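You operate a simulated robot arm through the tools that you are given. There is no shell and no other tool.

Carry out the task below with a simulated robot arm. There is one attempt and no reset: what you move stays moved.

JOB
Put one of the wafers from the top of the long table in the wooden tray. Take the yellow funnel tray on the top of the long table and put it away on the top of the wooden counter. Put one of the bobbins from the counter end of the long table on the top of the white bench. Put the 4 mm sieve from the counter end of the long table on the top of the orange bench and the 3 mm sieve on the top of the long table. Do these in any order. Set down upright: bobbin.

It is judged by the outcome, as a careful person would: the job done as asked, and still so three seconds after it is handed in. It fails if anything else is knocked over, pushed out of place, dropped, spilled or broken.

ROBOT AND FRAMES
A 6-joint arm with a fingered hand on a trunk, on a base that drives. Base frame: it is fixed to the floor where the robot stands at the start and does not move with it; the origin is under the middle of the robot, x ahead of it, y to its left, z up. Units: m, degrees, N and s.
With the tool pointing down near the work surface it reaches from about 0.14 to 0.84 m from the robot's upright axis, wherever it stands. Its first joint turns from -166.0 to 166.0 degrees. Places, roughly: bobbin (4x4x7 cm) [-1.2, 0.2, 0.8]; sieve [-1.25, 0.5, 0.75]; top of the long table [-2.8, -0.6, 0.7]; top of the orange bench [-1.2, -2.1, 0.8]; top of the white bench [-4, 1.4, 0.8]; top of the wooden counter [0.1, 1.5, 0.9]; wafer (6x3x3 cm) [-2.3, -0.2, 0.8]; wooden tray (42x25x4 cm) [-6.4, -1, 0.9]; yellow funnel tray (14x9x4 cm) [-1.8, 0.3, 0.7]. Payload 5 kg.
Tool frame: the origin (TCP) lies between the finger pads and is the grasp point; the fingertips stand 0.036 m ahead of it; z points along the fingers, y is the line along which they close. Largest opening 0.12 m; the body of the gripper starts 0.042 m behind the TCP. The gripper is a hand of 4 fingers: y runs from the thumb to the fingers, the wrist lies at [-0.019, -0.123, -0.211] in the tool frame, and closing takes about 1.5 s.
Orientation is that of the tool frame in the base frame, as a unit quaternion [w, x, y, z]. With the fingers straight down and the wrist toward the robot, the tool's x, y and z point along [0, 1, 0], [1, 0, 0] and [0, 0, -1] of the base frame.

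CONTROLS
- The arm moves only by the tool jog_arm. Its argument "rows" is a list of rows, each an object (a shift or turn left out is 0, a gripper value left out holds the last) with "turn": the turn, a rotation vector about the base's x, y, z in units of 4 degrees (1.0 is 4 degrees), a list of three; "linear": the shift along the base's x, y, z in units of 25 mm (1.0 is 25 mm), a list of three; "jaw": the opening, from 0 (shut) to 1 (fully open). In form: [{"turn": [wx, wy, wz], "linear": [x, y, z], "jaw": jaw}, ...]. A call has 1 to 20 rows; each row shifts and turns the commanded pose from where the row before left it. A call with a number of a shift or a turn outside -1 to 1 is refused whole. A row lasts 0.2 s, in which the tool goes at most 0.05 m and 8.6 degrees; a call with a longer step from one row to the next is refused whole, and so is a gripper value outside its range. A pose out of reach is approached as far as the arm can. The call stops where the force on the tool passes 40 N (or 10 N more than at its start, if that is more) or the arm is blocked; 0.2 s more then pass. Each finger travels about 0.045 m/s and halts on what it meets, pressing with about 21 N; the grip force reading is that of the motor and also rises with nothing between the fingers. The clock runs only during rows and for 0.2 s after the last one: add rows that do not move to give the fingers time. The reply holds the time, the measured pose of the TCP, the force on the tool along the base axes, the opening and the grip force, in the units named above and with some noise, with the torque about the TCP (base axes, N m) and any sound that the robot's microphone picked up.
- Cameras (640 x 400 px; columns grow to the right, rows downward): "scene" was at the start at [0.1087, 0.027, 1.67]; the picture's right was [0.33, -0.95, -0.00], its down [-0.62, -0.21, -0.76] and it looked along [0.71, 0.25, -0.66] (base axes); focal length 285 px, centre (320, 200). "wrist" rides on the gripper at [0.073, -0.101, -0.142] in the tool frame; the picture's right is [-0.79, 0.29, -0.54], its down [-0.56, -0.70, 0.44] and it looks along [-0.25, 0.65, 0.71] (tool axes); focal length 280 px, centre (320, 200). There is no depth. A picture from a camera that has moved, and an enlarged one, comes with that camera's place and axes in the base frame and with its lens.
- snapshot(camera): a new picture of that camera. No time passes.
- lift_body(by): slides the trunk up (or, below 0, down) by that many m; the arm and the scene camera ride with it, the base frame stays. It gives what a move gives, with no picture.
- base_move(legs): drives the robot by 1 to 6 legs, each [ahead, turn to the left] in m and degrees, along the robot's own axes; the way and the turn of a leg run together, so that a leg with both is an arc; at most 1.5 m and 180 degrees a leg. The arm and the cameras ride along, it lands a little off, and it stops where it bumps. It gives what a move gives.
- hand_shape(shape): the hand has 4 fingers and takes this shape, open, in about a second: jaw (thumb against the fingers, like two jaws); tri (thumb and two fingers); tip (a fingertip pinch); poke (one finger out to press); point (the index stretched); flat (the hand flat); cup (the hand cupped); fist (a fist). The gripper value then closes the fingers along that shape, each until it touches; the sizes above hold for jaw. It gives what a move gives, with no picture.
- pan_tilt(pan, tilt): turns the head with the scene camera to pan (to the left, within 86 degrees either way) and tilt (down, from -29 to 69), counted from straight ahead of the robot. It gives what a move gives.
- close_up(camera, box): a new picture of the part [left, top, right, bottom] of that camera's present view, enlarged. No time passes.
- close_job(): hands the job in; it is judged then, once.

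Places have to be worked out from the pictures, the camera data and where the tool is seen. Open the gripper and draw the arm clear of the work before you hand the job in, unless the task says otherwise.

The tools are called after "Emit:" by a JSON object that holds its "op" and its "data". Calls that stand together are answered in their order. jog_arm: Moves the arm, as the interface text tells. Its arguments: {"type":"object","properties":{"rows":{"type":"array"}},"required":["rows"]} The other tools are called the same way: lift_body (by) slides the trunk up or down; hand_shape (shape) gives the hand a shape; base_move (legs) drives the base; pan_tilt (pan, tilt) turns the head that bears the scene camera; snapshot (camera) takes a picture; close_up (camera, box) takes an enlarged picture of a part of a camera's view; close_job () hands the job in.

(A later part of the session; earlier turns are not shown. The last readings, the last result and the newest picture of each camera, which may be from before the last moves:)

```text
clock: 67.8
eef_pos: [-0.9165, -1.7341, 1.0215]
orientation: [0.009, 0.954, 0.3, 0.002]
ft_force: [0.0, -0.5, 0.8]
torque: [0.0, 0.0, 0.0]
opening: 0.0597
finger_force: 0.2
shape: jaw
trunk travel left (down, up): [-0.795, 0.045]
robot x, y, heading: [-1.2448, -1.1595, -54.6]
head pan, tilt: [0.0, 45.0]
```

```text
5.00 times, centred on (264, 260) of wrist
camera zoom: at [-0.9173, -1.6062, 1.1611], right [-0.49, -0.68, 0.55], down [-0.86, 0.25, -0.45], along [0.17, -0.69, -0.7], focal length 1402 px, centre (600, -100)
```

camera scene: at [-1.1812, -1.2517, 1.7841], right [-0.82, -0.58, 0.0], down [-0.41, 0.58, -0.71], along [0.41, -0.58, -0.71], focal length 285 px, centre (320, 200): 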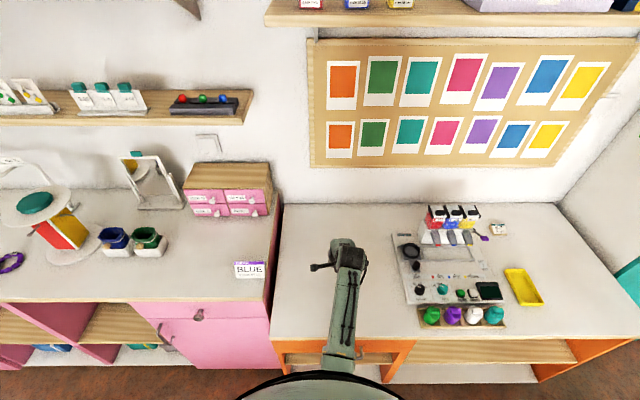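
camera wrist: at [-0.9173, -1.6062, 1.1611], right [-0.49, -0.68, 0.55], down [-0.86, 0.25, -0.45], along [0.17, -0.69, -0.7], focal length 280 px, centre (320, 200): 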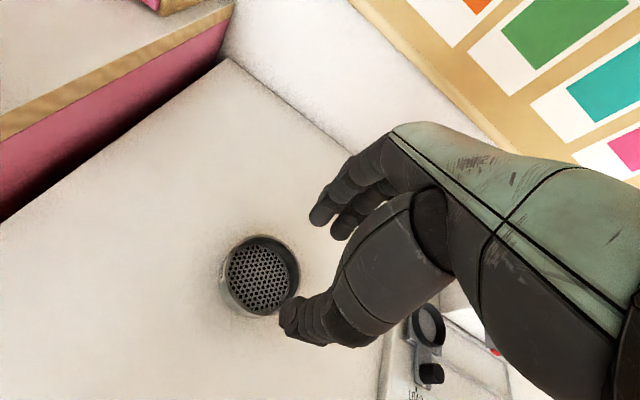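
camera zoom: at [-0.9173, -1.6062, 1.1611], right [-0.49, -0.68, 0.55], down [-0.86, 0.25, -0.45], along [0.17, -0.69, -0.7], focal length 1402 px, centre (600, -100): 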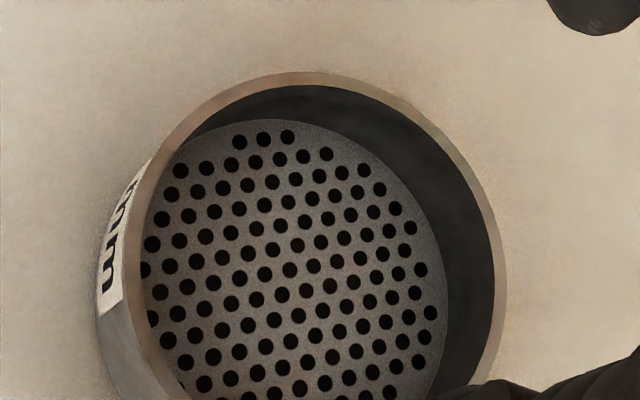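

The mid-size perforation is consistent with 4 mm. I'll retract the arm, then take a scene close-up from another angle.

Emit:
{"op": "jog_arm", "data": {"rows": [{"linear": [-0.96, 0.93, 0.8]}, {"linear": [-0.96, 0.93, 0.8]}, {"linear": [-0.96, 0.93, 0.8]}, {"linear": [-0.96, 0.93, 0.8]}, {"linear": [-0.96, 0.93, 0]}, {"linear": [-0.96, 0.93, 0]}]}}

Emit:
{"op": "close_up", "data": {"camera": "scene", "box": [270, 200, 430, 300]}}

```text
clock: 69.2
eef_pos: [-1.0566, -1.5895, 1.1001]
orientation: [0.01, 0.954, 0.301, 0.001]
ft_force: [0.1, 0.7, 0.0]
torque: [-0.01, -0.04, 0.02]
opening: 0.0597
finger_force: 0.1
shape: jaw
trunk travel left (down, up): [-0.795, 0.045]
robot x, y, heading: [-1.244, -1.1637, -54.6]
head pan, tilt: [0.0, 45.0]
```

```text
4.00 times, centred on (350, 250) of scene
camera zoom: at [-1.1825, -1.2493, 1.7843], right [-0.82, -0.58, 0.0], down [-0.41, 0.58, -0.71], along [0.41, -0.58, -0.71], focal length 1139 px, centre (200, 0)
```

zoom: 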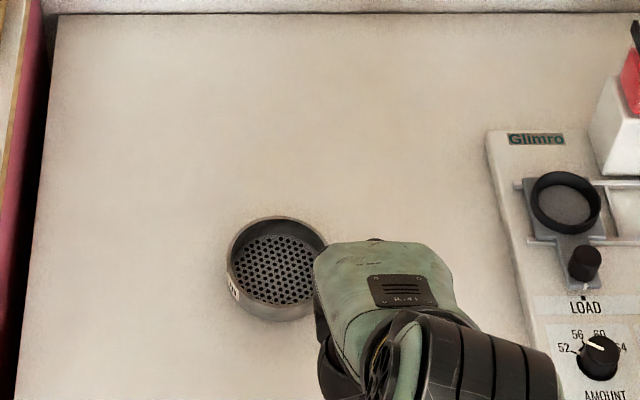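

The sieve sits well on the orange bench. Next is the yellow funnel tray: I'll drive back around the counter end of the table toward its right side.

Emit:
{"op": "base_move", "data": {"legs": [[0, 120], [1.48, 0], [0, 42], [1.1, 0]]}}

Emit:
{"op": "pan_tilt", "data": {"pan": 70, "tilt": 40}}

Emit:
{"op": "snapshot", "data": {"camera": "scene"}}

```text
clock: 91.4
eef_pos: [-0.9207, 1.732, 1.0989]
orientation: [-0.001, -0.134, 0.991, 0.009]
ft_force: [0.7, -0.3, 0.0]
torque: [0.01, -0.03, 0.02]
opening: 0.0595
finger_force: 0.1
shape: jaw
trunk travel left (down, up): [-0.795, 0.045]
robot x, y, heading: [-0.8876, 1.2628, 105.5]
head pan, tilt: [0.0, 45.0]
```

```text
clock: 92.8
eef_pos: [-0.9198, 1.7324, 1.1001]
orientation: [-0.001, -0.134, 0.991, 0.008]
ft_force: [1.0, 0.9, 0.0]
torque: [-0.01, -0.01, -0.02]
opening: 0.0594
finger_force: 0.1
shape: jaw
trunk travel left (down, up): [-0.795, 0.045]
robot x, y, heading: [-0.8881, 1.2621, 105.5]
head pan, tilt: [70.0, 40.0]
```

```text
taken
camera scene: at [-0.9819, 1.2986, 1.7914], right [0.08, 1.0, 0.0], down [0.64, -0.05, -0.77], along [-0.76, 0.06, -0.64], focal length 285 px, centre (320, 200)
```

scene: 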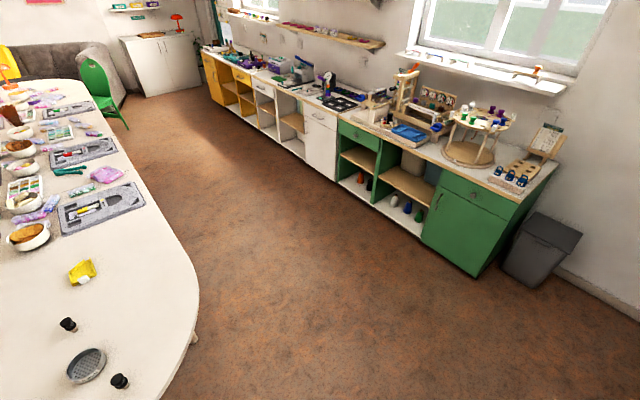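

The lane on the right side of the table is clear, with a table leg at about (-1.86, 0.58). I'll drive to about (-1.68, 1.08) and turn to face the table.

Emit:
{"op": "base_move", "data": {"legs": [[0, 87.5], [0.81, 0], [0, 88]]}}

Emit:
{"op": "pan_tilt", "data": {"pan": 0, "tilt": 55}}

Emit:
{"op": "snapshot", "data": {"camera": "scene"}}

Emit:
{"op": "snapshot", "data": {"camera": "wrist"}}

```text
clock: 106.4
eef_pos: [-1.6431, 0.5871, 1.0983]
orientation: [0.009, 0.993, 0.117, 0.0]
ft_force: [-0.6, 0.4, 0.1]
torque: [-0.01, 0.0, 0.0]
opening: 0.0596
finger_force: 0.1
shape: jaw
trunk travel left (down, up): [-0.795, 0.045]
robot x, y, heading: [-1.659, 1.0566, -76.3]
head pan, tilt: [70.0, 40.0]
```

```text
clock: 107.8
eef_pos: [-1.6426, 0.5869, 1.0985]
orientation: [0.009, 0.993, 0.117, 0.0]
ft_force: [0.5, 0.5, 0.0]
torque: [0.0, 0.0, 0.0]
opening: 0.0595
finger_force: 0.0
shape: jaw
trunk travel left (down, up): [-0.795, 0.045]
robot x, y, heading: [-1.6597, 1.0569, -76.1]
head pan, tilt: [0.0, 55.0]
```

```text
taken
camera scene: at [-1.6358, 0.9576, 1.7707], right [-0.97, -0.24, 0.0], down [-0.19, 0.8, -0.57], along [0.14, -0.56, -0.82], focal length 285 px, centre (320, 200)
```

scene: 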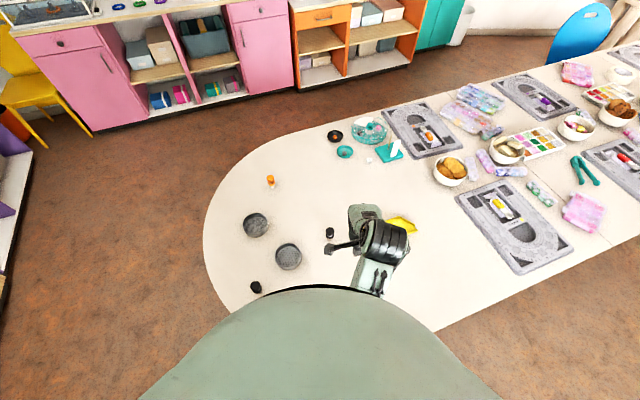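

```text
taken
camera wrist: at [-1.5968, 0.7054, 1.2392], right [-0.7, -0.45, 0.55], down [-0.71, 0.54, -0.45], along [-0.09, -0.71, -0.7], focal length 280 px, centre (320, 200)
```

wrist: 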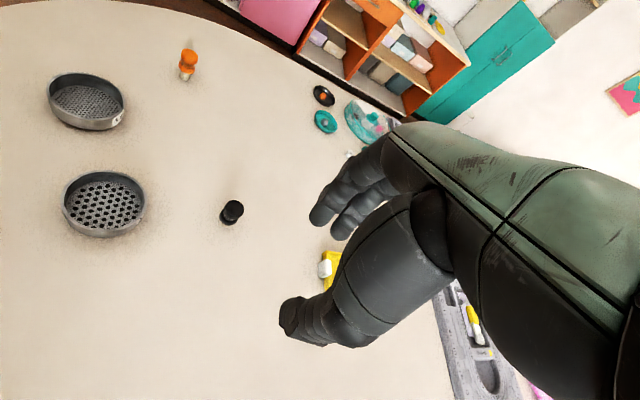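

I can see all the items. The funnel tray is partly hidden behind the hand, so I'll shift the hand toward +x and fully open it to see the tray.

Emit:
{"op": "jog_arm", "data": {"rows": [{"linear": [1, 0.2, 0], "jaw": 1}, {"linear": [1, 0.2, 0]}, {"linear": [1, 0.2, 0]}, {"linear": [1, 0.2, 0]}, {"linear": [1, 0.2, 0]}, {"linear": [1, 0.2, 0]}]}}

Emit:
{"op": "close_up", "data": {"camera": "scene", "box": [320, 180, 480, 280]}}

Emit:
{"op": "snapshot", "data": {"camera": "wrist"}}

```text
clock: 109.2
eef_pos: [-1.4921, 0.6164, 1.0989]
orientation: [0.01, 0.993, 0.117, 0.0]
ft_force: [-0.1, -0.5, -0.1]
torque: [0.0, -0.03, 0.04]
opening: 0.1196
finger_force: 0.1
shape: jaw
trunk travel left (down, up): [-0.795, 0.045]
robot x, y, heading: [-1.658, 1.0547, -76.4]
head pan, tilt: [0.0, 55.0]
```

```text
4.00 times, centred on (400, 230) of scene
camera zoom: at [-1.635, 0.9576, 1.7707], right [-0.97, -0.24, 0.0], down [-0.19, 0.8, -0.57], along [0.13, -0.56, -0.82], focal length 1139 px, centre (0, 80)
```

zoom: 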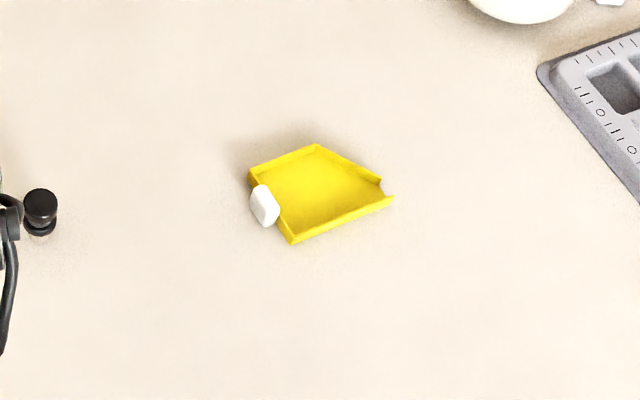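

```text
taken
camera wrist: at [-1.4457, 0.7345, 1.2385], right [-0.7, -0.45, 0.55], down [-0.71, 0.54, -0.45], along [-0.09, -0.71, -0.7], focal length 280 px, centre (320, 200)
```

wrist: 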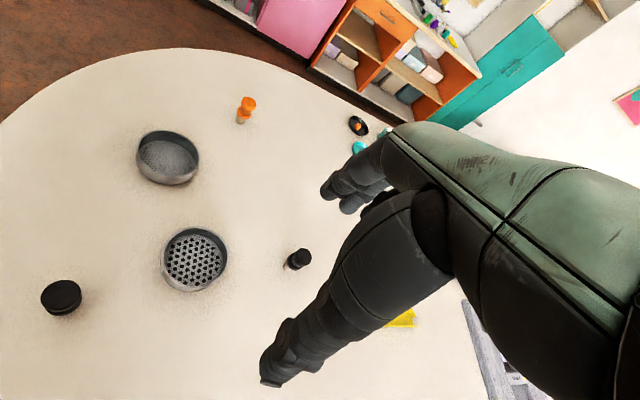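

The funnel tray is a small scoop with a white block on its back wall. I'll zoom further for its exact geometry.

Emit:
{"op": "close_up", "data": {"camera": "scene", "box": [376, 211, 424, 241]}}

```text
13.33 times, centred on (400, 226) of scene
camera zoom: at [-1.635, 0.9576, 1.7707], right [-0.97, -0.24, 0.0], down [-0.19, 0.8, -0.57], along [0.13, -0.56, -0.82], focal length 3796 px, centre (-747, -147)
```

zoom: 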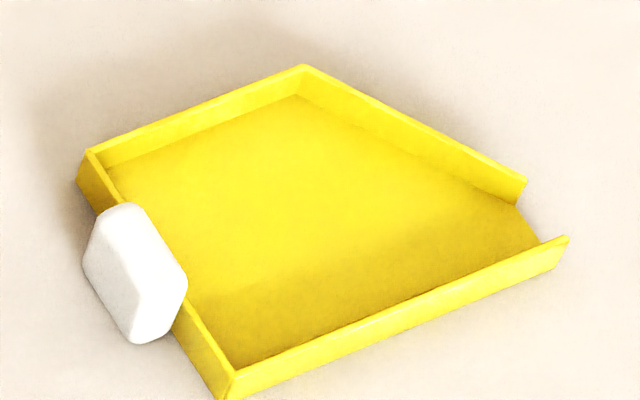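

The tray is aligned along a=(-0.8,-0.6) with a width of about 84 mm, and a good grasp centre is near (-1.812, 0.315). I'll move above it while yawing the hand +23.5° so the fingers close across the width.

Emit:
{"op": "jog_arm", "data": {"rows": [{"linear": [-0.914, -0.86, -0.426], "turn": [0.02, 0.002, 0.42]}, {"linear": [-0.914, -0.86, -0.426], "turn": [0.02, 0.002, 0.42]}, {"linear": [-0.914, -0.86, -0.426], "turn": [0.02, 0.002, 0.42]}, {"linear": [-0.914, -0.86, -0.426], "turn": [0.02, 0.002, 0.42]}, {"linear": [-0.914, -0.86, -0.426], "turn": [0.02, 0.002, 0.42]}, {"linear": [-0.914, -0.86, -0.426], "turn": [0.02, 0.002, 0.42]}, {"linear": [-0.914, -0.86, -0.426], "turn": [0.02, 0.002, 0.42]}, {"linear": [-0.914, -0.86, -0.426], "turn": [0.02, 0.002, 0.42]}, {"linear": [-0.914, -0.86, -0.426], "turn": [0.02, 0.002, 0.42]}, {"linear": [-0.914, -0.86, -0.426], "turn": [0.02, 0.002, 0.42]}, {"linear": [-0.914, -0.86, -0.426], "turn": [0.02, 0.002, 0.42]}, {"linear": [-0.914, -0.86, -0.426], "turn": [0.02, 0.002, 0.42]}, {"linear": [-0.914, -0.86, -0.426], "turn": [0.02, 0.002, 0.42]}, {"linear": [-0.914, -0.86, -0.426], "turn": [0.02, 0.002, 0.42]}]}}

Emit:
{"op": "snapshot", "data": {"camera": "wrist"}}

Emit:
{"op": "snapshot", "data": {"camera": "scene"}}

```text
clock: 112.2
eef_pos: [-1.8145, 0.315, 0.9478]
orientation: [-0.001, 0.948, 0.317, 0.004]
ft_force: [0.4, 0.3, 0.3]
torque: [0.0, -0.03, -0.02]
opening: 0.1194
finger_force: 0.0
shape: jaw
trunk travel left (down, up): [-0.795, 0.045]
robot x, y, heading: [-1.657, 1.0564, -76.2]
head pan, tilt: [0.0, 55.0]
```

```text
taken
camera wrist: at [-1.8188, 0.4389, 1.0901], right [-0.46, -0.71, 0.54], down [-0.87, 0.22, -0.45], along [0.2, -0.67, -0.72], focal length 280 px, centre (320, 200)
```

wrist: 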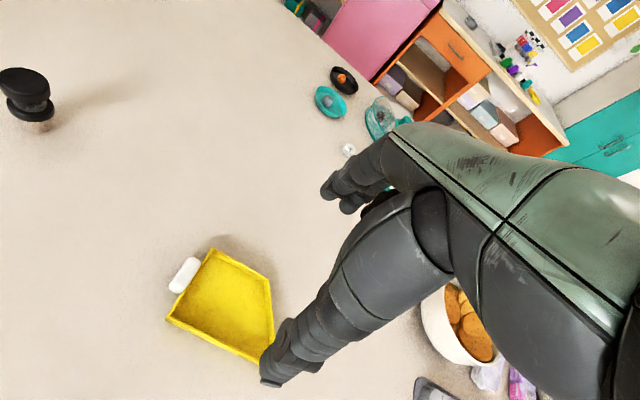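

```text
taken
camera scene: at [-1.6378, 0.9558, 1.7705], right [-0.97, -0.24, 0.0], down [-0.19, 0.8, -0.57], along [0.14, -0.56, -0.82], focal length 285 px, centre (320, 200)
```

scene: 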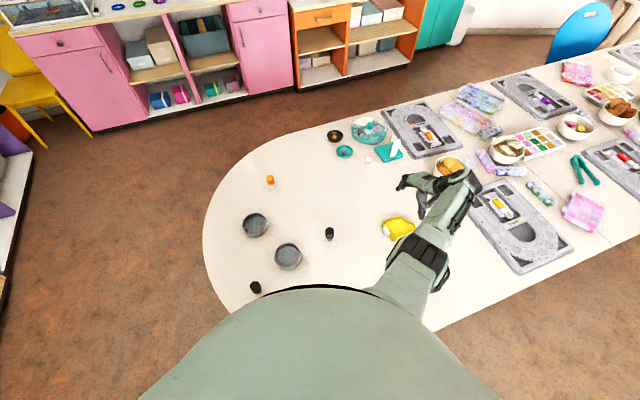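

The wrist view agrees with the tray position within a centimetre. I'll nudge slightly toward the back wall and descend to z≈0.81.

Emit:
{"op": "jog_arm", "data": {"rows": [{"linear": [0.26, 0.28, -0.5]}, {"linear": [0, 0, -1]}, {"linear": [0, 0, -1]}, {"linear": [0, 0, -1]}, {"linear": [0, 0, -1]}, {"linear": [0, 0, -1]}]}}

Emit:
{"op": "snapshot", "data": {"camera": "wrist"}}

```text
clock: 113.6
eef_pos: [-1.8034, 0.3607, 0.8415]
orientation: [-0.001, 0.948, 0.317, 0.001]
ft_force: [-0.2, -0.6, 0.1]
torque: [-0.01, 0.0, 0.01]
opening: 0.1197
finger_force: 0.0
shape: jaw
out of reach, approached as far as the arm can: row 3, 4, 5, 6
trunk travel left (down, up): [-0.795, 0.045]
robot x, y, heading: [-1.6618, 1.0565, -76.3]
head pan, tilt: [0.0, 55.0]
```

```text
taken
camera wrist: at [-1.8073, 0.4852, 0.9834], right [-0.46, -0.71, 0.54], down [-0.87, 0.22, -0.45], along [0.19, -0.67, -0.71], focal length 280 px, centre (320, 200)
```

wrist: 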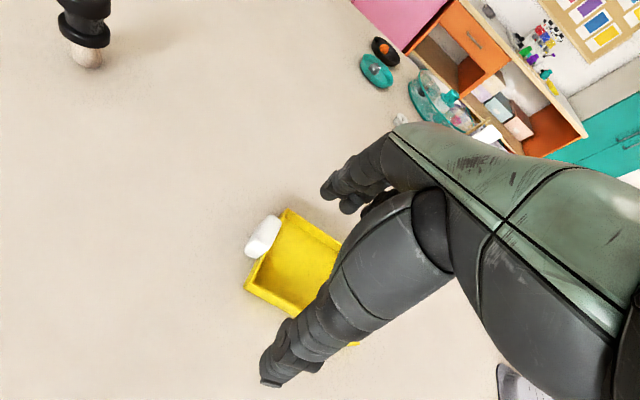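

The arm ran out of reach because the trunk is high. I'll raise the hand, then lower the trunk.

Emit:
{"op": "jog_arm", "data": {"rows": [{"linear": [0, 0, 1]}, {"linear": [0, 0, 1]}, {"linear": [0, 0, 1]}, {"linear": [0, 0, 1]}, {"linear": [0, 0, 1]}, {"linear": [0, 0, 1]}]}}

Emit:
{"op": "lift_body", "data": {"by": -0.15}}

```text
clock: 115.0
eef_pos: [-1.8042, 0.3604, 0.9909]
orientation: [-0.001, 0.948, 0.317, 0.002]
ft_force: [0.6, 0.5, 0.0]
torque: [0.01, -0.02, 0.0]
opening: 0.1196
finger_force: 0.1
shape: jaw
trunk travel left (down, up): [-0.795, 0.045]
robot x, y, heading: [-1.6573, 1.0583, -76.3]
head pan, tilt: [0.0, 55.0]
```

```text
clock: 116.8
eef_pos: [-1.8033, 0.3601, 0.8408]
orientation: [0.0, 0.948, 0.317, 0.003]
ft_force: [-0.1, 0.0, 0.2]
torque: [0.01, -0.01, 0.01]
opening: 0.1197
finger_force: 0.0
shape: jaw
trunk travel left (down, up): [-0.645, 0.195]
robot x, y, heading: [-1.6617, 1.0563, -76.5]
head pan, tilt: [0.0, 55.0]
```

Trunk lowered. Now I'll recentre over the tray at this height and look again.

Emit:
{"op": "jog_arm", "data": {"rows": [{"linear": [-0.06, -0.75, 0]}, {"linear": [-0.06, -0.75, 0]}, {}]}}

Emit:
{"op": "snapshot", "data": {"camera": "wrist"}}

```text
clock: 117.6
eef_pos: [-1.8078, 0.322, 0.8403]
orientation: [-0.001, 0.948, 0.317, 0.003]
ft_force: [-0.1, -0.3, -1.0]
torque: [0.0, 0.0, 0.0]
opening: 0.1197
finger_force: 0.1
shape: jaw
trunk travel left (down, up): [-0.645, 0.195]
robot x, y, heading: [-1.6562, 1.0565, -76.4]
head pan, tilt: [0.0, 55.0]
```

```text
taken
camera wrist: at [-1.8118, 0.4469, 0.9831], right [-0.46, -0.71, 0.54], down [-0.87, 0.22, -0.45], along [0.19, -0.67, -0.72], focal length 280 px, centre (320, 200)
```

wrist: 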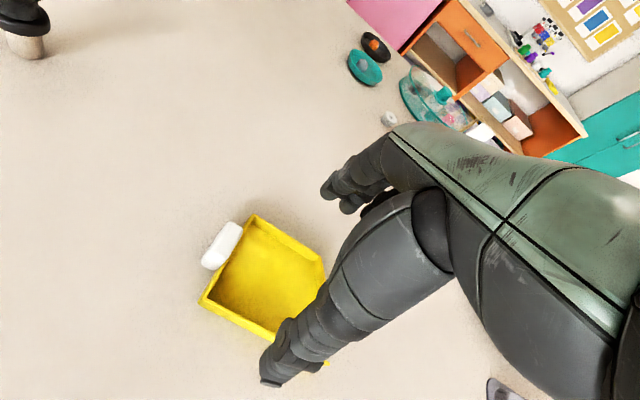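

The tray is centred laterally under the hand with about 14 mm clearance each side. I'll descend toward the table.

Emit:
{"op": "jog_arm", "data": {"rows": [{"linear": [0, 0, -0.8]}, {"linear": [0, 0, -0.8]}, {"linear": [0, 0, -0.6]}, {"linear": [0, 0, -0.3]}, {"linear": [0, 0, -0.2]}, {}]}}

Emit:
{"op": "snapshot", "data": {"camera": "wrist"}}

```text
clock: 119.0
eef_pos: [-1.8088, 0.3216, 0.7763]
orientation: [0.001, 0.949, 0.317, 0.001]
ft_force: [-1.5, 1.5, 12.8]
torque: [-0.77, -0.41, -0.02]
opening: 0.1188
finger_force: 0.0
shape: jaw
trunk travel left (down, up): [-0.645, 0.195]
robot x, y, heading: [-1.6603, 1.057, -76.7]
head pan, tilt: [0.0, 55.0]
```

```text
taken
camera wrist: at [-1.8115, 0.4469, 0.9177], right [-0.46, -0.7, 0.54], down [-0.87, 0.22, -0.45], along [0.19, -0.67, -0.71], focal length 280 px, centre (320, 200)
```

wrist: 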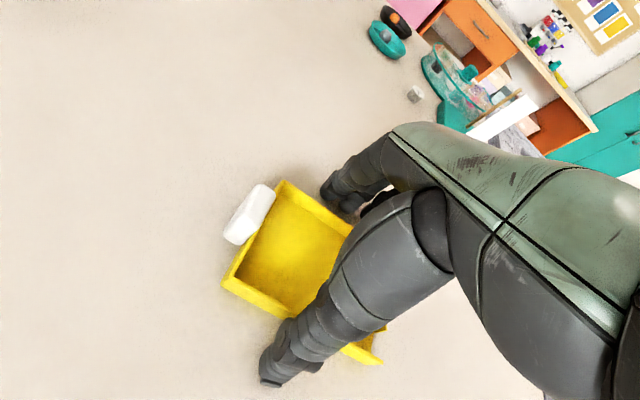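

The far fingertips touch the table at z=0.776. I'll raise about 4 mm and close the fingers across the tray.

Emit:
{"op": "jog_arm", "data": {"rows": [{"linear": [0, 0, 0.18]}, {}, {"jaw": 0.85}, {"jaw": 0.7}, {"jaw": 0.6}, {"jaw": 0.5}, {"jaw": 0.4}, {"jaw": 0.3}, {"jaw": 0.3}]}}

Emit:
{"op": "snapshot", "data": {"camera": "wrist"}}

```text
clock: 121.0
eef_pos: [-1.8078, 0.3219, 0.7769]
orientation: [0.0, 0.949, 0.316, 0.002]
ft_force: [0.7, -0.4, 0.1]
torque: [0.0, 0.02, 0.0]
opening: 0.0813
finger_force: 20.6
shape: jaw
trunk travel left (down, up): [-0.645, 0.195]
robot x, y, heading: [-1.6589, 1.0558, -76.3]
head pan, tilt: [0.0, 55.0]
```

```text
taken
camera wrist: at [-1.8109, 0.4466, 0.92], right [-0.46, -0.71, 0.54], down [-0.87, 0.22, -0.45], along [0.19, -0.67, -0.72], focal length 280 px, centre (320, 200)
```

wrist: 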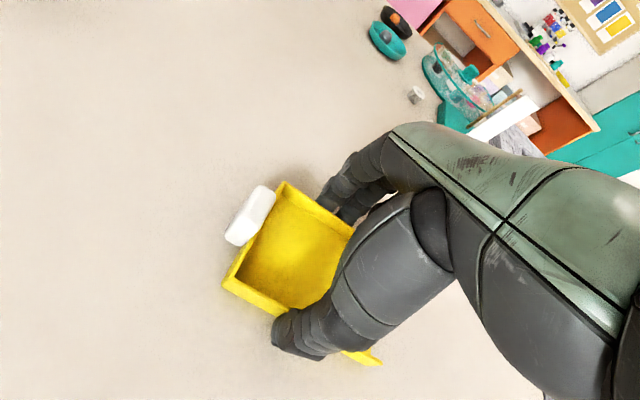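

It's gripped at an 81 mm opening with 21 N. I'll lift slowly.

Emit:
{"op": "jog_arm", "data": {"rows": [{"jaw": 0.1}, {"linear": [0, 0, 0.4]}, {"linear": [0, 0, 0.6]}, {"linear": [0, 0, 1]}, {"linear": [0, 0, 1]}, {"linear": [0, 0, 1]}]}}

Emit:
{"op": "snapshot", "data": {"camera": "wrist"}}

```text
clock: 122.4
eef_pos: [-1.8064, 0.3217, 0.8778]
orientation: [-0.002, 0.948, 0.317, 0.002]
ft_force: [-0.3, 0.2, -0.1]
torque: [0.0, -0.02, 0.0]
opening: 0.0815
finger_force: 20.9
shape: jaw
trunk travel left (down, up): [-0.645, 0.195]
robot x, y, heading: [-1.6577, 1.0575, -76.5]
head pan, tilt: [0.0, 55.0]
```

```text
taken
camera wrist: at [-1.8101, 0.4472, 1.0198], right [-0.46, -0.71, 0.54], down [-0.87, 0.23, -0.45], along [0.19, -0.67, -0.72], focal length 280 px, centre (320, 200)
```

wrist: 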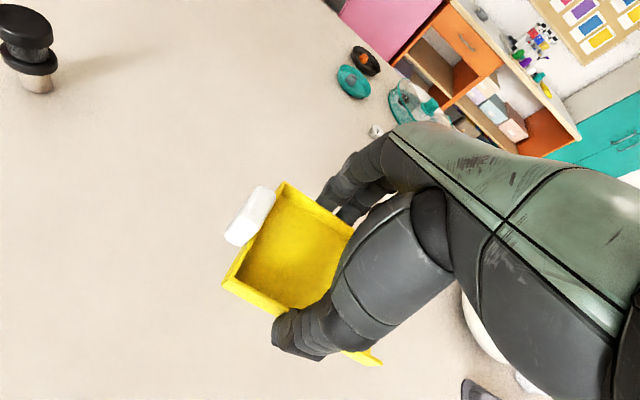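

The tray is held level. I'll retract the arm high with the default yaw, then drive to the wooden counter via a waypoint clear of the table.

Emit:
{"op": "jog_arm", "data": {"rows": [{"linear": [0, 0, 1]}, {"linear": [0, 0, 1]}, {"linear": [0.3, 0.5, 1]}, {"linear": [0.6, 0.9, 1], "turn": [0, 0, -0.6]}, {"linear": [0.6, 0.9, 1], "turn": [0, 0, -0.6]}, {"linear": [0.6, 0.9, 1], "turn": [0, 0, -0.6]}, {"linear": [0.6, 0.9, 0.5], "turn": [0, 0, -0.6]}, {"linear": [0.6, 0.9, 0.5], "turn": [0, 0, -0.6]}, {"linear": [0.6, 0.9, 0], "turn": [0, 0, -0.6]}, {"linear": [0.6, 0.9, 0], "turn": [0, 0, -0.6]}, {"linear": [0.6, 0.9, 0], "turn": [0, 0, -0.6]}, {"linear": [0.6, 0.9, 0], "turn": [0, 0, -0.6]}, {"linear": [0.6, 0.9, 0], "turn": [0, 0, -0.5]}]}}

Emit:
{"op": "base_move", "data": {"legs": [[0, 91.7], [0.74, 0], [0, -38.8], [0.6, 0]]}}

Emit:
{"op": "pan_tilt", "data": {"pan": 50, "tilt": 35}}

Emit:
{"op": "snapshot", "data": {"camera": "scene"}}

Emit:
{"op": "snapshot", "data": {"camera": "wrist"}}

```text
clock: 125.2
eef_pos: [-1.6469, 0.5586, 1.0397]
orientation: [0.002, 0.993, 0.116, 0.001]
ft_force: [-0.3, 0.4, 0.1]
torque: [-0.01, 0.0, -0.01]
opening: 0.0812
finger_force: 21.6
shape: jaw
out of reach, approached as far as the arm can: row 12, 13
trunk travel left (down, up): [-0.645, 0.195]
robot x, y, heading: [-1.6574, 1.0567, -76.4]
head pan, tilt: [0.0, 55.0]
```

```text
clock: 139.7
eef_pos: [0.0113, 0.6902, 1.0409]
orientation: [-0.001, 0.842, 0.539, 0.002]
ft_force: [-0.1, -0.4, -0.5]
torque: [0.0, -0.04, 0.01]
opening: 0.0809
finger_force: 20.7
shape: jaw
trunk travel left (down, up): [-0.645, 0.195]
robot x, y, heading: [-0.3927, 0.99, -24.5]
head pan, tilt: [0.0, 55.0]
```

```text
clock: 140.8
eef_pos: [0.0112, 0.6899, 1.0395]
orientation: [-0.001, 0.842, 0.539, 0.002]
ft_force: [1.0, 0.2, -1.1]
torque: [-0.01, -0.04, 0.0]
opening: 0.0807
finger_force: 20.9
shape: jaw
trunk travel left (down, up): [-0.645, 0.195]
robot x, y, heading: [-0.3927, 0.9913, -24.2]
head pan, tilt: [50.0, 35.0]
```

```text
taken
camera scene: at [-0.284, 1.015, 1.6489], right [0.43, -0.9, 0.0], down [-0.52, -0.25, -0.82], along [0.74, 0.35, -0.57], focal length 285 px, centre (320, 200)
```

scene: 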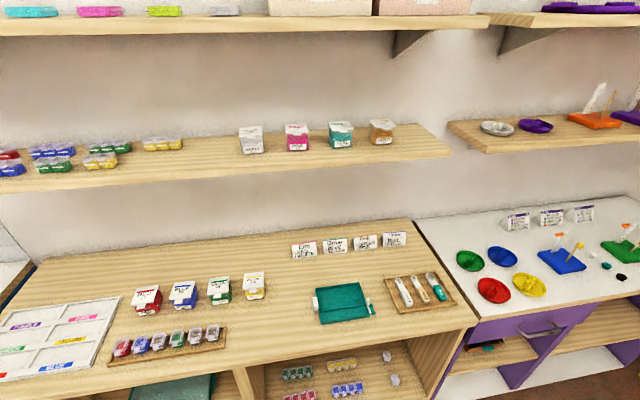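

```text
taken
camera wrist: at [-0.0517, 0.7983, 1.1816], right [-0.07, -0.84, 0.54], down [-0.87, -0.22, -0.45], along [0.49, -0.5, -0.71], focal length 280 px, centre (320, 200)
```

wrist: 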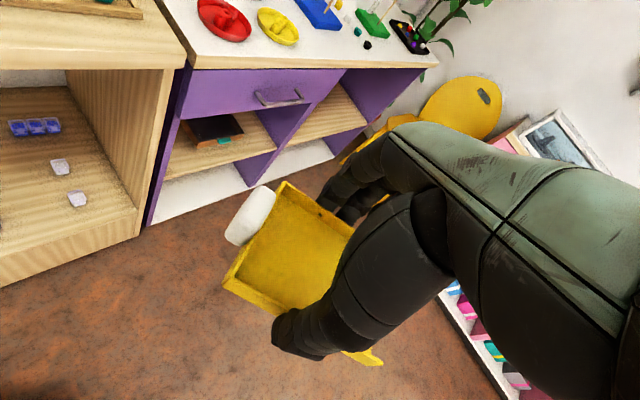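

There is a free gap of about 25 cm between the jars or bead row and the teal tray, centred near (0.10, 1.35). I'll raise the trunk and turn to face the counter.

Emit:
{"op": "lift_body", "data": {"by": 0.15}}

Emit:
{"op": "base_move", "data": {"legs": [[0, 60]]}}

Emit:
{"op": "pan_tilt", "data": {"pan": 0, "tilt": 50}}

Emit:
{"op": "snapshot", "data": {"camera": "scene"}}

Emit:
{"op": "snapshot", "data": {"camera": "wrist"}}

```text
clock: 142.6
eef_pos: [0.0101, 0.6909, 1.1908]
orientation: [-0.001, 0.842, 0.539, 0.003]
ft_force: [-0.7, -0.2, -1.0]
torque: [-0.02, -0.02, -0.01]
opening: 0.0808
finger_force: 21.2
shape: jaw
trunk travel left (down, up): [-0.795, 0.045]
robot x, y, heading: [-0.3889, 0.9886, -24.6]
head pan, tilt: [50.0, 35.0]
```

```text
clock: 146.1
eef_pos: [0.0688, 1.1891, 1.1898]
orientation: [-0.002, 0.456, 0.89, 0.002]
ft_force: [0.2, -0.3, -0.5]
torque: [0.02, 0.0, 0.01]
opening: 0.0812
finger_force: 21.2
shape: jaw
trunk travel left (down, up): [-0.795, 0.045]
robot x, y, heading: [-0.3891, 0.9916, 36.0]
head pan, tilt: [50.0, 35.0]
```

```text
clock: 147.3
eef_pos: [0.0679, 1.1908, 1.1893]
orientation: [-0.002, 0.456, 0.89, 0.002]
ft_force: [0.5, 0.4, -0.1]
torque: [0.0, 0.01, -0.02]
opening: 0.0809
finger_force: 20.5
shape: jaw
trunk travel left (down, up): [-0.795, 0.045]
robot x, y, heading: [-0.3894, 0.9903, 36.0]
head pan, tilt: [0.0, 50.0]
```

```text
taken
camera scene: at [-0.3043, 1.0526, 1.7772], right [0.59, -0.81, 0.0], down [-0.62, -0.45, -0.64], along [0.52, 0.38, -0.77], focal length 285 px, centre (320, 200)
```

scene: 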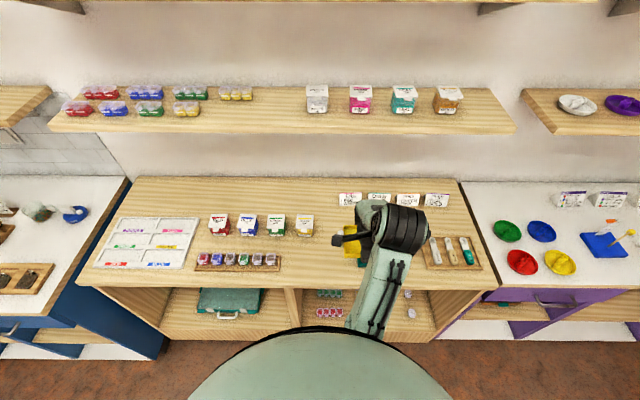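

```text
taken
camera wrist: at [-0.0562, 1.1894, 1.3316], right [0.7, -0.48, 0.54], down [-0.24, -0.86, -0.45], along [0.68, 0.18, -0.71], focal length 280 px, centre (320, 200)
```

wrist: 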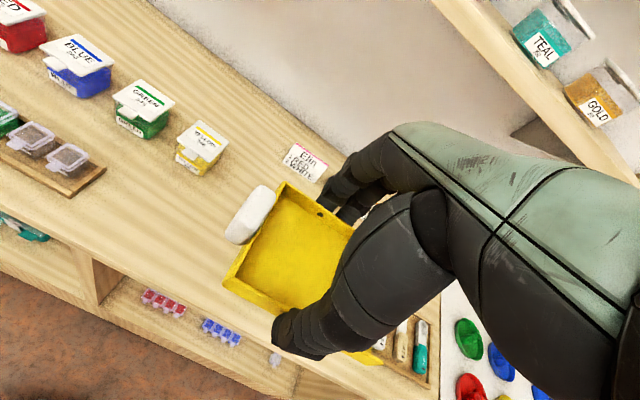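

The counter surface is at z≈0.88. I'll place the tray near (0.07, 1.318), in the front strip between the bead row and the teal tray.

Emit:
{"op": "jog_arm", "data": {"rows": [{"linear": [0.02, 0.85, 0]}, {"linear": [0.02, 0.85, 0]}, {"linear": [0.02, 0.85, 0]}, {"linear": [0.02, 0.85, 0]}, {"linear": [0.02, 0.85, 0]}, {"linear": [0.02, 0.85, 0]}, {"linear": [0, 0, -1]}, {"linear": [0, 0, -1]}, {"linear": [0, 0, -1]}, {"linear": [0, 0, -1]}, {"linear": [0, 0, -1]}, {"linear": [0, 0, -1]}, {"linear": [0, 0, -1]}]}}

Emit:
{"op": "snapshot", "data": {"camera": "scene"}}

Emit:
{"op": "snapshot", "data": {"camera": "wrist"}}

```text
clock: 150.1
eef_pos: [0.0719, 1.3179, 1.0156]
orientation: [-0.002, 0.456, 0.89, 0.003]
ft_force: [0.2, 0.1, 0.3]
torque: [0.01, 0.01, 0.0]
opening: 0.0809
finger_force: 20.9
shape: jaw
trunk travel left (down, up): [-0.795, 0.045]
robot x, y, heading: [-0.3894, 0.99, 36.1]
head pan, tilt: [0.0, 50.0]
```

```text
taken
camera scene: at [-0.3044, 1.0523, 1.7773], right [0.59, -0.81, 0.0], down [-0.62, -0.45, -0.64], along [0.52, 0.38, -0.77], focal length 285 px, centre (320, 200)
```

scene: 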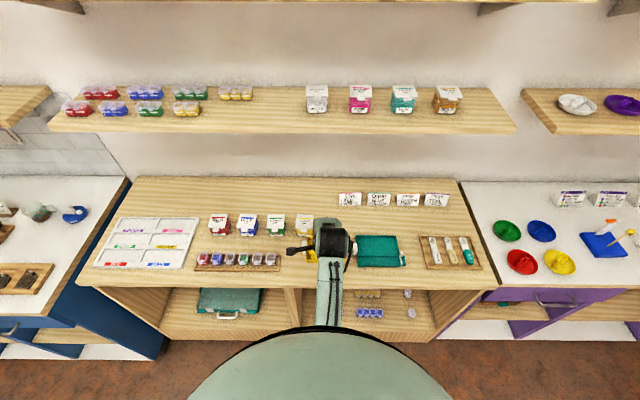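

```text
taken
camera wrist: at [-0.0525, 1.3165, 1.1571], right [0.69, -0.48, 0.54], down [-0.24, -0.86, -0.45], along [0.68, 0.18, -0.71], focal length 280 px, centre (320, 200)
```

wrist: 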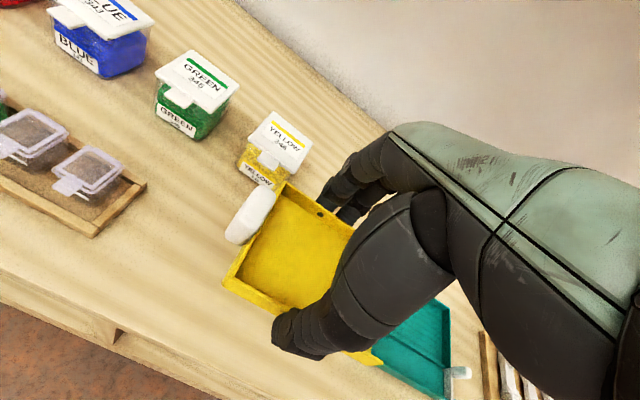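

Clearances look fine: about 4 cm to the teal tray and 6 cm to the yellow jar. I'll descend to just above the counter and then in small steps.

Emit:
{"op": "jog_arm", "data": {"rows": [{"linear": [0, 0, -1]}, {"linear": [0, 0, -1]}, {"linear": [0, 0, -0.6]}, {"linear": [0, 0, -0.2]}, {"linear": [0, 0, -0.2]}]}}

Emit:
{"op": "snapshot", "data": {"camera": "wrist"}}

```text
clock: 151.3
eef_pos: [0.0719, 1.3181, 0.9406]
orientation: [-0.002, 0.456, 0.89, 0.003]
ft_force: [-0.1, -1.1, -0.4]
torque: [0.02, -0.02, -0.03]
opening: 0.0811
finger_force: 20.8
shape: jaw
trunk travel left (down, up): [-0.795, 0.045]
robot x, y, heading: [-0.3901, 0.991, 35.9]
head pan, tilt: [0.0, 50.0]
```

```text
taken
camera wrist: at [-0.0533, 1.3174, 1.0822], right [0.7, -0.48, 0.54], down [-0.24, -0.86, -0.45], along [0.68, 0.18, -0.71], focal length 280 px, centre (320, 200)
```

wrist: 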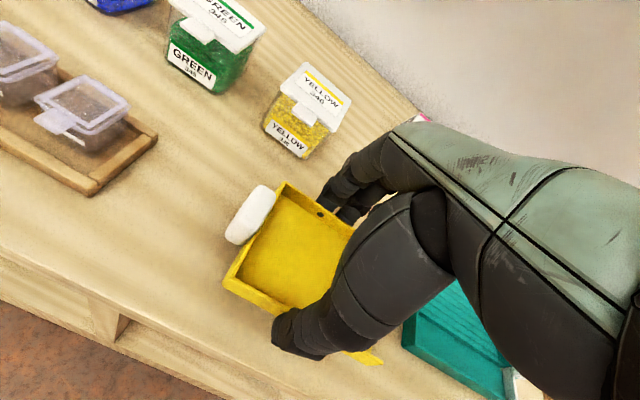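

The tray is close to the surface with good clearance to everything. I'll step down slowly until contact.

Emit:
{"op": "jog_arm", "data": {"rows": [{"linear": [0, 0, -0.2]}, {"linear": [0, 0, -0.15]}, {"linear": [0, 0, -0.15]}, {"linear": [0, 0, -0.1]}, {"linear": [0, 0, -0.1]}]}}

```text
clock: 152.5
eef_pos: [0.07, 1.3178, 0.9207]
orientation: [-0.002, 0.457, 0.889, 0.002]
ft_force: [-0.4, 0.4, -0.9]
torque: [0.04, 0.02, 0.01]
opening: 0.0807
finger_force: 20.6
shape: jaw
trunk travel left (down, up): [-0.795, 0.045]
robot x, y, heading: [-0.3937, 0.989, 36.2]
head pan, tilt: [0.0, 50.0]
```

Emit:
{"op": "snapshot", "data": {"camera": "wrist"}}

Emit:
{"op": "jog_arm", "data": {"rows": [{"linear": [0, 0, -0.1]}, {"linear": [0, 0, -0.1]}, {"linear": [0, 0, -0.1]}]}}

```text
taken
camera wrist: at [-0.0539, 1.3168, 1.064], right [0.7, -0.48, 0.54], down [-0.24, -0.86, -0.45], along [0.68, 0.18, -0.71], focal length 280 px, centre (320, 200)
```

wrist: 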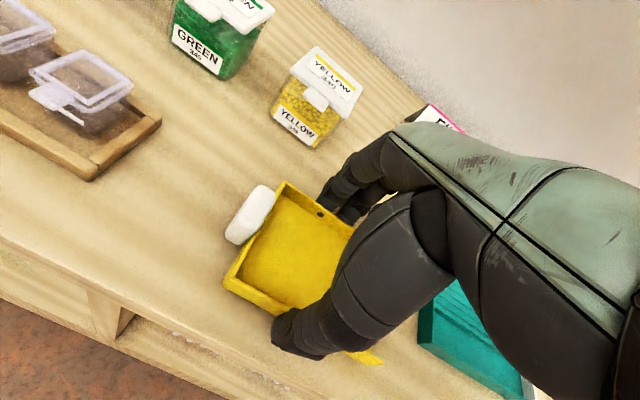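

```text
clock: 153.3
eef_pos: [0.0727, 1.3176, 0.9177]
orientation: [0.0, 0.456, 0.89, 0.005]
ft_force: [-2.2, -0.7, 11.8]
torque: [-0.26, 0.37, 0.0]
opening: 0.0802
finger_force: 20.4
shape: jaw
trunk travel left (down, up): [-0.795, 0.045]
robot x, y, heading: [-0.3905, 0.9872, 36.2]
head pan, tilt: [0.0, 50.0]
```

Contact at z≈0.918 with 12 N. I'll ease up 2 mm and release by opening modestly.

Emit:
{"op": "jog_arm", "data": {"rows": [{"linear": [0, 0, 0.12]}, {}, {"jaw": 0.72}, {"jaw": 0.78}, {"jaw": 0.84}, {"jaw": 0.88}, {"jaw": 0.88}, {"jaw": 0.88}]}}

Emit:
{"op": "snapshot", "data": {"camera": "wrist"}}

```text
clock: 155.1
eef_pos: [0.0716, 1.3174, 0.9177]
orientation: [-0.002, 0.457, 0.89, 0.002]
ft_force: [-0.4, 0.0, -0.3]
torque: [-0.01, 0.04, -0.01]
opening: 0.1054
finger_force: 0.1
shape: jaw
trunk travel left (down, up): [-0.795, 0.045]
robot x, y, heading: [-0.391, 0.9901, 35.9]
head pan, tilt: [0.0, 50.0]
```

```text
taken
camera wrist: at [-0.0533, 1.3163, 1.0597], right [0.7, -0.48, 0.54], down [-0.24, -0.86, -0.45], along [0.68, 0.18, -0.71], focal length 280 px, centre (320, 200)
```

wrist: 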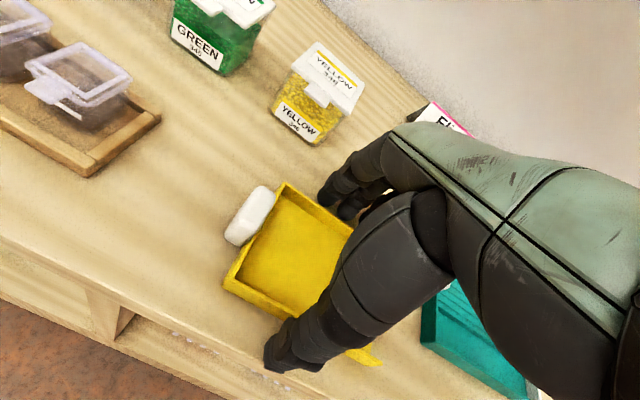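

The tray is released on the counter. I'll raise straight up and check it.

Emit:
{"op": "jog_arm", "data": {"rows": [{"linear": [0, 0, 0.5]}, {"linear": [0, 0, 0.5]}, {"linear": [0, 0, 1]}, {"linear": [0, 0, 1]}, {"linear": [0, 0, 1]}, {"linear": [0, 0, 1]}, {"linear": [0, 0, 1]}, {"linear": [0, 0, 1]}, {"linear": [0, 0, 1]}]}}

Emit:
{"op": "snapshot", "data": {"camera": "wrist"}}

```text
clock: 157.1
eef_pos: [0.0718, 1.3171, 1.1191]
orientation: [-0.003, 0.457, 0.89, 0.002]
ft_force: [0.4, -0.9, 0.5]
torque: [0.0, -0.02, 0.0]
opening: 0.1055
finger_force: 0.0
shape: jaw
trunk travel left (down, up): [-0.795, 0.045]
robot x, y, heading: [-0.3915, 0.989, 35.8]
head pan, tilt: [0.0, 50.0]
```

```text
taken
camera wrist: at [-0.053, 1.3169, 1.26], right [0.7, -0.47, 0.54], down [-0.24, -0.86, -0.45], along [0.68, 0.18, -0.71], focal length 280 px, centre (320, 200)
```

wrist: 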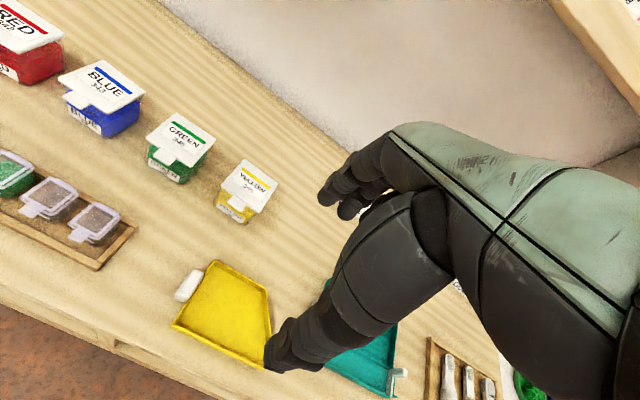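

The funnel tray is neatly on the wooden counter. Now I'll pull the arm back and return to the right side of the long table for the 3 mm sieve.

Emit:
{"op": "jog_arm", "data": {"rows": [{"linear": [-0.7, -0.5, 0]}, {"linear": [-0.7, -0.5, 0]}, {"linear": [-0.7, -0.5, 0]}, {"linear": [-0.7, -0.5, 0]}]}}

Emit:
{"op": "base_move", "data": {"legs": [[0, 119], [0.62, 0], [0, 40], [0.735, 0], [0, 88.5]]}}

Emit:
{"op": "pan_tilt", "data": {"pan": 0, "tilt": 55}}

Emit:
{"op": "snapshot", "data": {"camera": "scene"}}

Emit:
{"op": "snapshot", "data": {"camera": "wrist"}}

```text
clock: 158.1
eef_pos: [-0.0, 1.2661, 1.1183]
orientation: [-0.002, 0.456, 0.89, 0.003]
ft_force: [0.3, 0.0, 0.4]
torque: [0.02, -0.02, -0.03]
opening: 0.1053
finger_force: 0.0
shape: jaw
trunk travel left (down, up): [-0.795, 0.045]
robot x, y, heading: [-0.3867, 0.9899, 36.0]
head pan, tilt: [0.0, 50.0]
```

```text
clock: 178.6
eef_pos: [-1.5097, 0.575, 1.1186]
orientation: [0.002, 0.988, 0.155, 0.004]
ft_force: [0.3, 0.0, 0.4]
torque: [-0.01, 0.02, 0.02]
opening: 0.1055
finger_force: 0.0
shape: jaw
trunk travel left (down, up): [-0.795, 0.045]
robot x, y, heading: [-1.6557, 1.0299, -71.7]
head pan, tilt: [0.0, 50.0]
```

```text
clock: 179.3
eef_pos: [-1.51, 0.5746, 1.1178]
orientation: [0.002, 0.988, 0.156, 0.003]
ft_force: [-0.4, 0.8, 0.4]
torque: [0.0, -0.01, 0.02]
opening: 0.1055
finger_force: 0.0
shape: jaw
trunk travel left (down, up): [-0.795, 0.045]
robot x, y, heading: [-1.6575, 1.0314, -71.9]
head pan, tilt: [0.0, 55.0]
```

```text
taken
camera scene: at [-1.6246, 0.9343, 1.7707], right [-0.95, -0.31, 0.0], down [-0.26, 0.78, -0.57], along [0.18, -0.55, -0.82], focal length 285 px, centre (320, 200)
```

scene: 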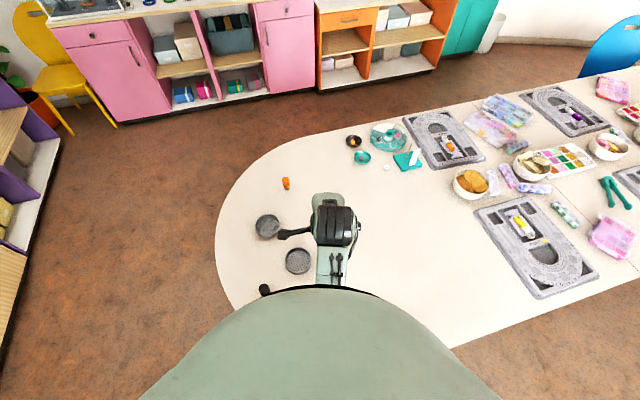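

```text
taken
camera wrist: at [-1.4732, 0.6934, 1.2599], right [-0.66, -0.52, 0.54], down [-0.75, 0.49, -0.45], along [-0.03, -0.7, -0.71], focal length 280 px, centre (320, 200)
```

wrist: 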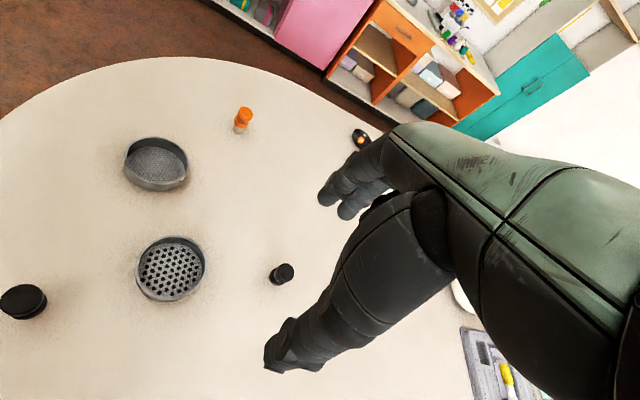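

The 3 mm sieve is centred at about (-1.24, 0.45). I'll lower the trunk, then move above its near wall with a yaw of +17.8° and half-close the jaw.

Emit:
{"op": "lift_body", "data": {"by": -0.15}}

Emit:
{"op": "jog_arm", "data": {"rows": [{"linear": [0.964, -0.334, 0], "turn": [0, 0, 0.444], "jaw": 0.5}, {"linear": [0.964, -0.334, 0], "turn": [0, 0, 0.444]}, {"linear": [0.964, -0.334, 0], "turn": [0, 0, 0.444]}, {"linear": [0.964, -0.334, 0], "turn": [0, 0, 0.444]}, {"linear": [0.964, -0.334, 0], "turn": [0, 0, 0.444]}, {"linear": [0.964, -0.334, 0], "turn": [0, 0, 0.444]}, {"linear": [0.964, -0.334, 0], "turn": [0, 0, 0.444]}, {"linear": [0.964, -0.334, 0], "turn": [0, 0, 0.444]}, {"linear": [0.964, -0.334, 0], "turn": [0, 0, 0.444]}, {"linear": [0.964, -0.334, 0], "turn": [0, 0, 0.444]}]}}

Emit:
{"op": "snapshot", "data": {"camera": "wrist"}}

Emit:
{"op": "snapshot", "data": {"camera": "scene"}}

```text
clock: 181.0
eef_pos: [-1.51, 0.5741, 0.9674]
orientation: [0.001, 0.988, 0.156, 0.003]
ft_force: [-0.1, 0.3, 0.9]
torque: [0.0, 0.02, -0.02]
opening: 0.1055
finger_force: 0.1
shape: jaw
trunk travel left (down, up): [-0.645, 0.195]
robot x, y, heading: [-1.6559, 1.0312, -71.8]
head pan, tilt: [0.0, 55.0]
```

```text
clock: 183.2
eef_pos: [-1.2697, 0.4909, 0.9675]
orientation: [0.0, 0.952, 0.307, 0.002]
ft_force: [0.5, 0.6, 0.2]
torque: [-0.01, 0.01, 0.0]
opening: 0.0604
finger_force: 0.2
shape: jaw
trunk travel left (down, up): [-0.645, 0.195]
robot x, y, heading: [-1.6558, 1.0321, -71.7]
head pan, tilt: [0.0, 55.0]
```

```text
taken
camera wrist: at [-1.2703, 0.6164, 1.1095], right [-0.47, -0.7, 0.54], down [-0.86, 0.24, -0.45], along [0.18, -0.68, -0.71], focal length 280 px, centre (320, 200)
```

wrist: 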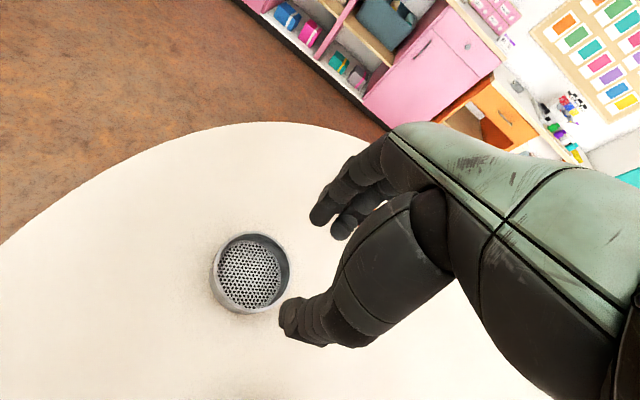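

```text
taken
camera scene: at [-1.6236, 0.9338, 1.6207], right [-0.95, -0.31, 0.0], down [-0.26, 0.78, -0.57], along [0.18, -0.54, -0.82], focal length 285 px, centre (320, 200)
```

scene: 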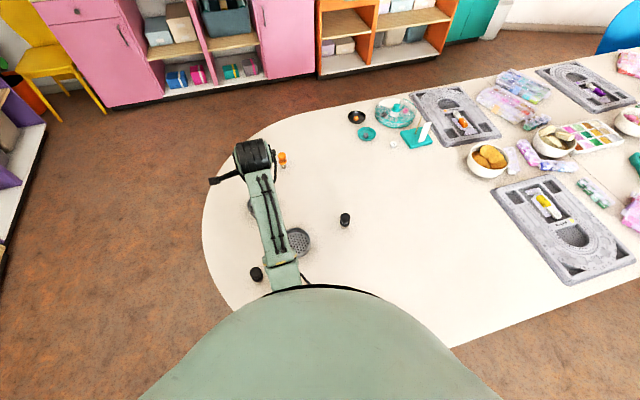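

I'm aligned over the near wall. I'll descend partway and check the forearm clearance over the 6 mm sieve.

Emit:
{"op": "jog_arm", "data": {"rows": [{"linear": [0, 0, -1]}, {"linear": [0, 0, -1]}, {"linear": [0, 0, -1]}, {"linear": [0, 0, -1]}, {"linear": [0, 0, -1]}]}}

Emit:
{"op": "snapshot", "data": {"camera": "wrist"}}

Emit:
{"op": "close_up", "data": {"camera": "scene", "box": [200, 130, 360, 300]}}

```text
clock: 184.4
eef_pos: [-1.2693, 0.4922, 0.8434]
orientation: [0.001, 0.952, 0.306, 0.003]
ft_force: [-0.1, -0.7, -0.2]
torque: [0.04, 0.02, -0.01]
opening: 0.0602
finger_force: 0.1
shape: jaw
trunk travel left (down, up): [-0.645, 0.195]
robot x, y, heading: [-1.6576, 1.0335, -71.9]
head pan, tilt: [0.0, 55.0]
```

```text
taken
camera wrist: at [-1.2707, 0.6173, 0.9858], right [-0.48, -0.7, 0.54], down [-0.86, 0.24, -0.45], along [0.18, -0.68, -0.71], focal length 280 px, centre (320, 200)
```

wrist: 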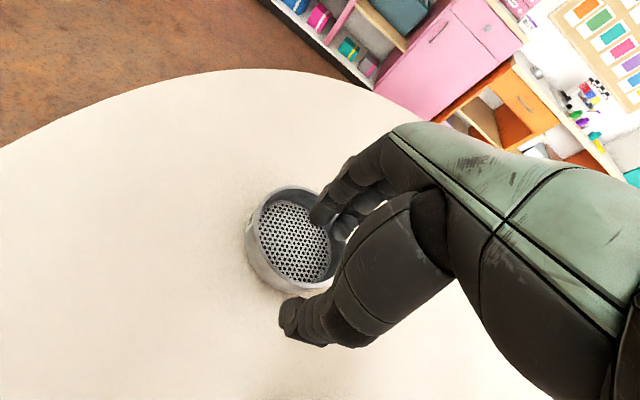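

```text
2.35 times, centred on (280, 215) of scene
camera zoom: at [-1.6246, 0.9343, 1.6208], right [-0.95, -0.31, 0.0], down [-0.26, 0.78, -0.57], along [0.18, -0.54, -0.82], focal length 670 px, centre (414, 165)
```

zoom: 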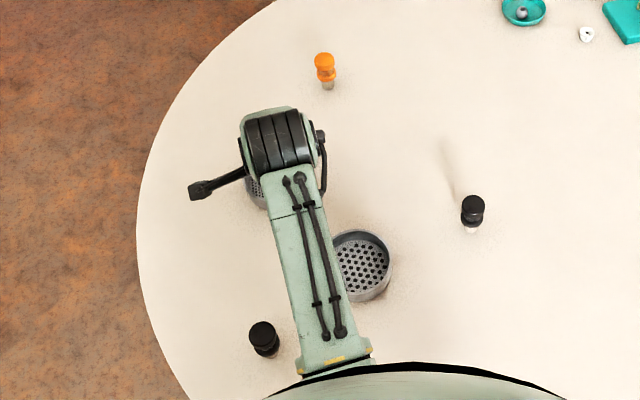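

The forearm is well above the other sieve and bobbins. I'll complete the descent.

Emit:
{"op": "jog_arm", "data": {"rows": [{"linear": [0, 0, -0.8]}, {"linear": [0, 0, -0.7]}, {"linear": [0, 0, -0.4]}, {"linear": [0, 0, -0.15]}, {}]}}

Emit:
{"op": "snapshot", "data": {"camera": "wrist"}}

```text
clock: 185.6
eef_pos: [-1.2694, 0.4921, 0.7913]
orientation: [0.001, 0.952, 0.307, 0.003]
ft_force: [-0.7, 0.2, 0.6]
torque: [0.03, 0.02, -0.01]
opening: 0.0604
finger_force: 0.0
shape: jaw
trunk travel left (down, up): [-0.645, 0.195]
robot x, y, heading: [-1.6593, 1.0346, -72.0]
head pan, tilt: [0.0, 55.0]
```

```text
taken
camera wrist: at [-1.2705, 0.6169, 0.9338], right [-0.47, -0.7, 0.54], down [-0.86, 0.24, -0.45], along [0.18, -0.68, -0.71], focal length 280 px, centre (320, 200)
```

wrist: 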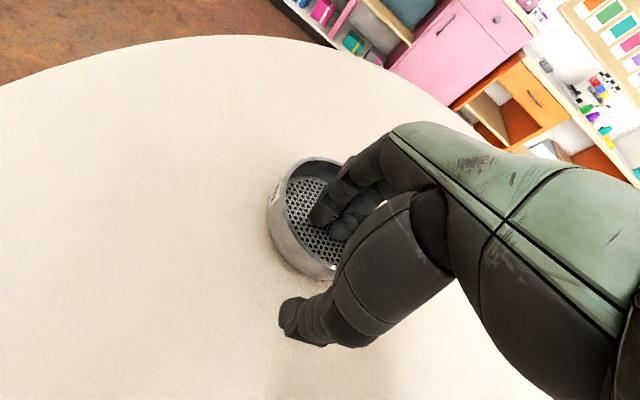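

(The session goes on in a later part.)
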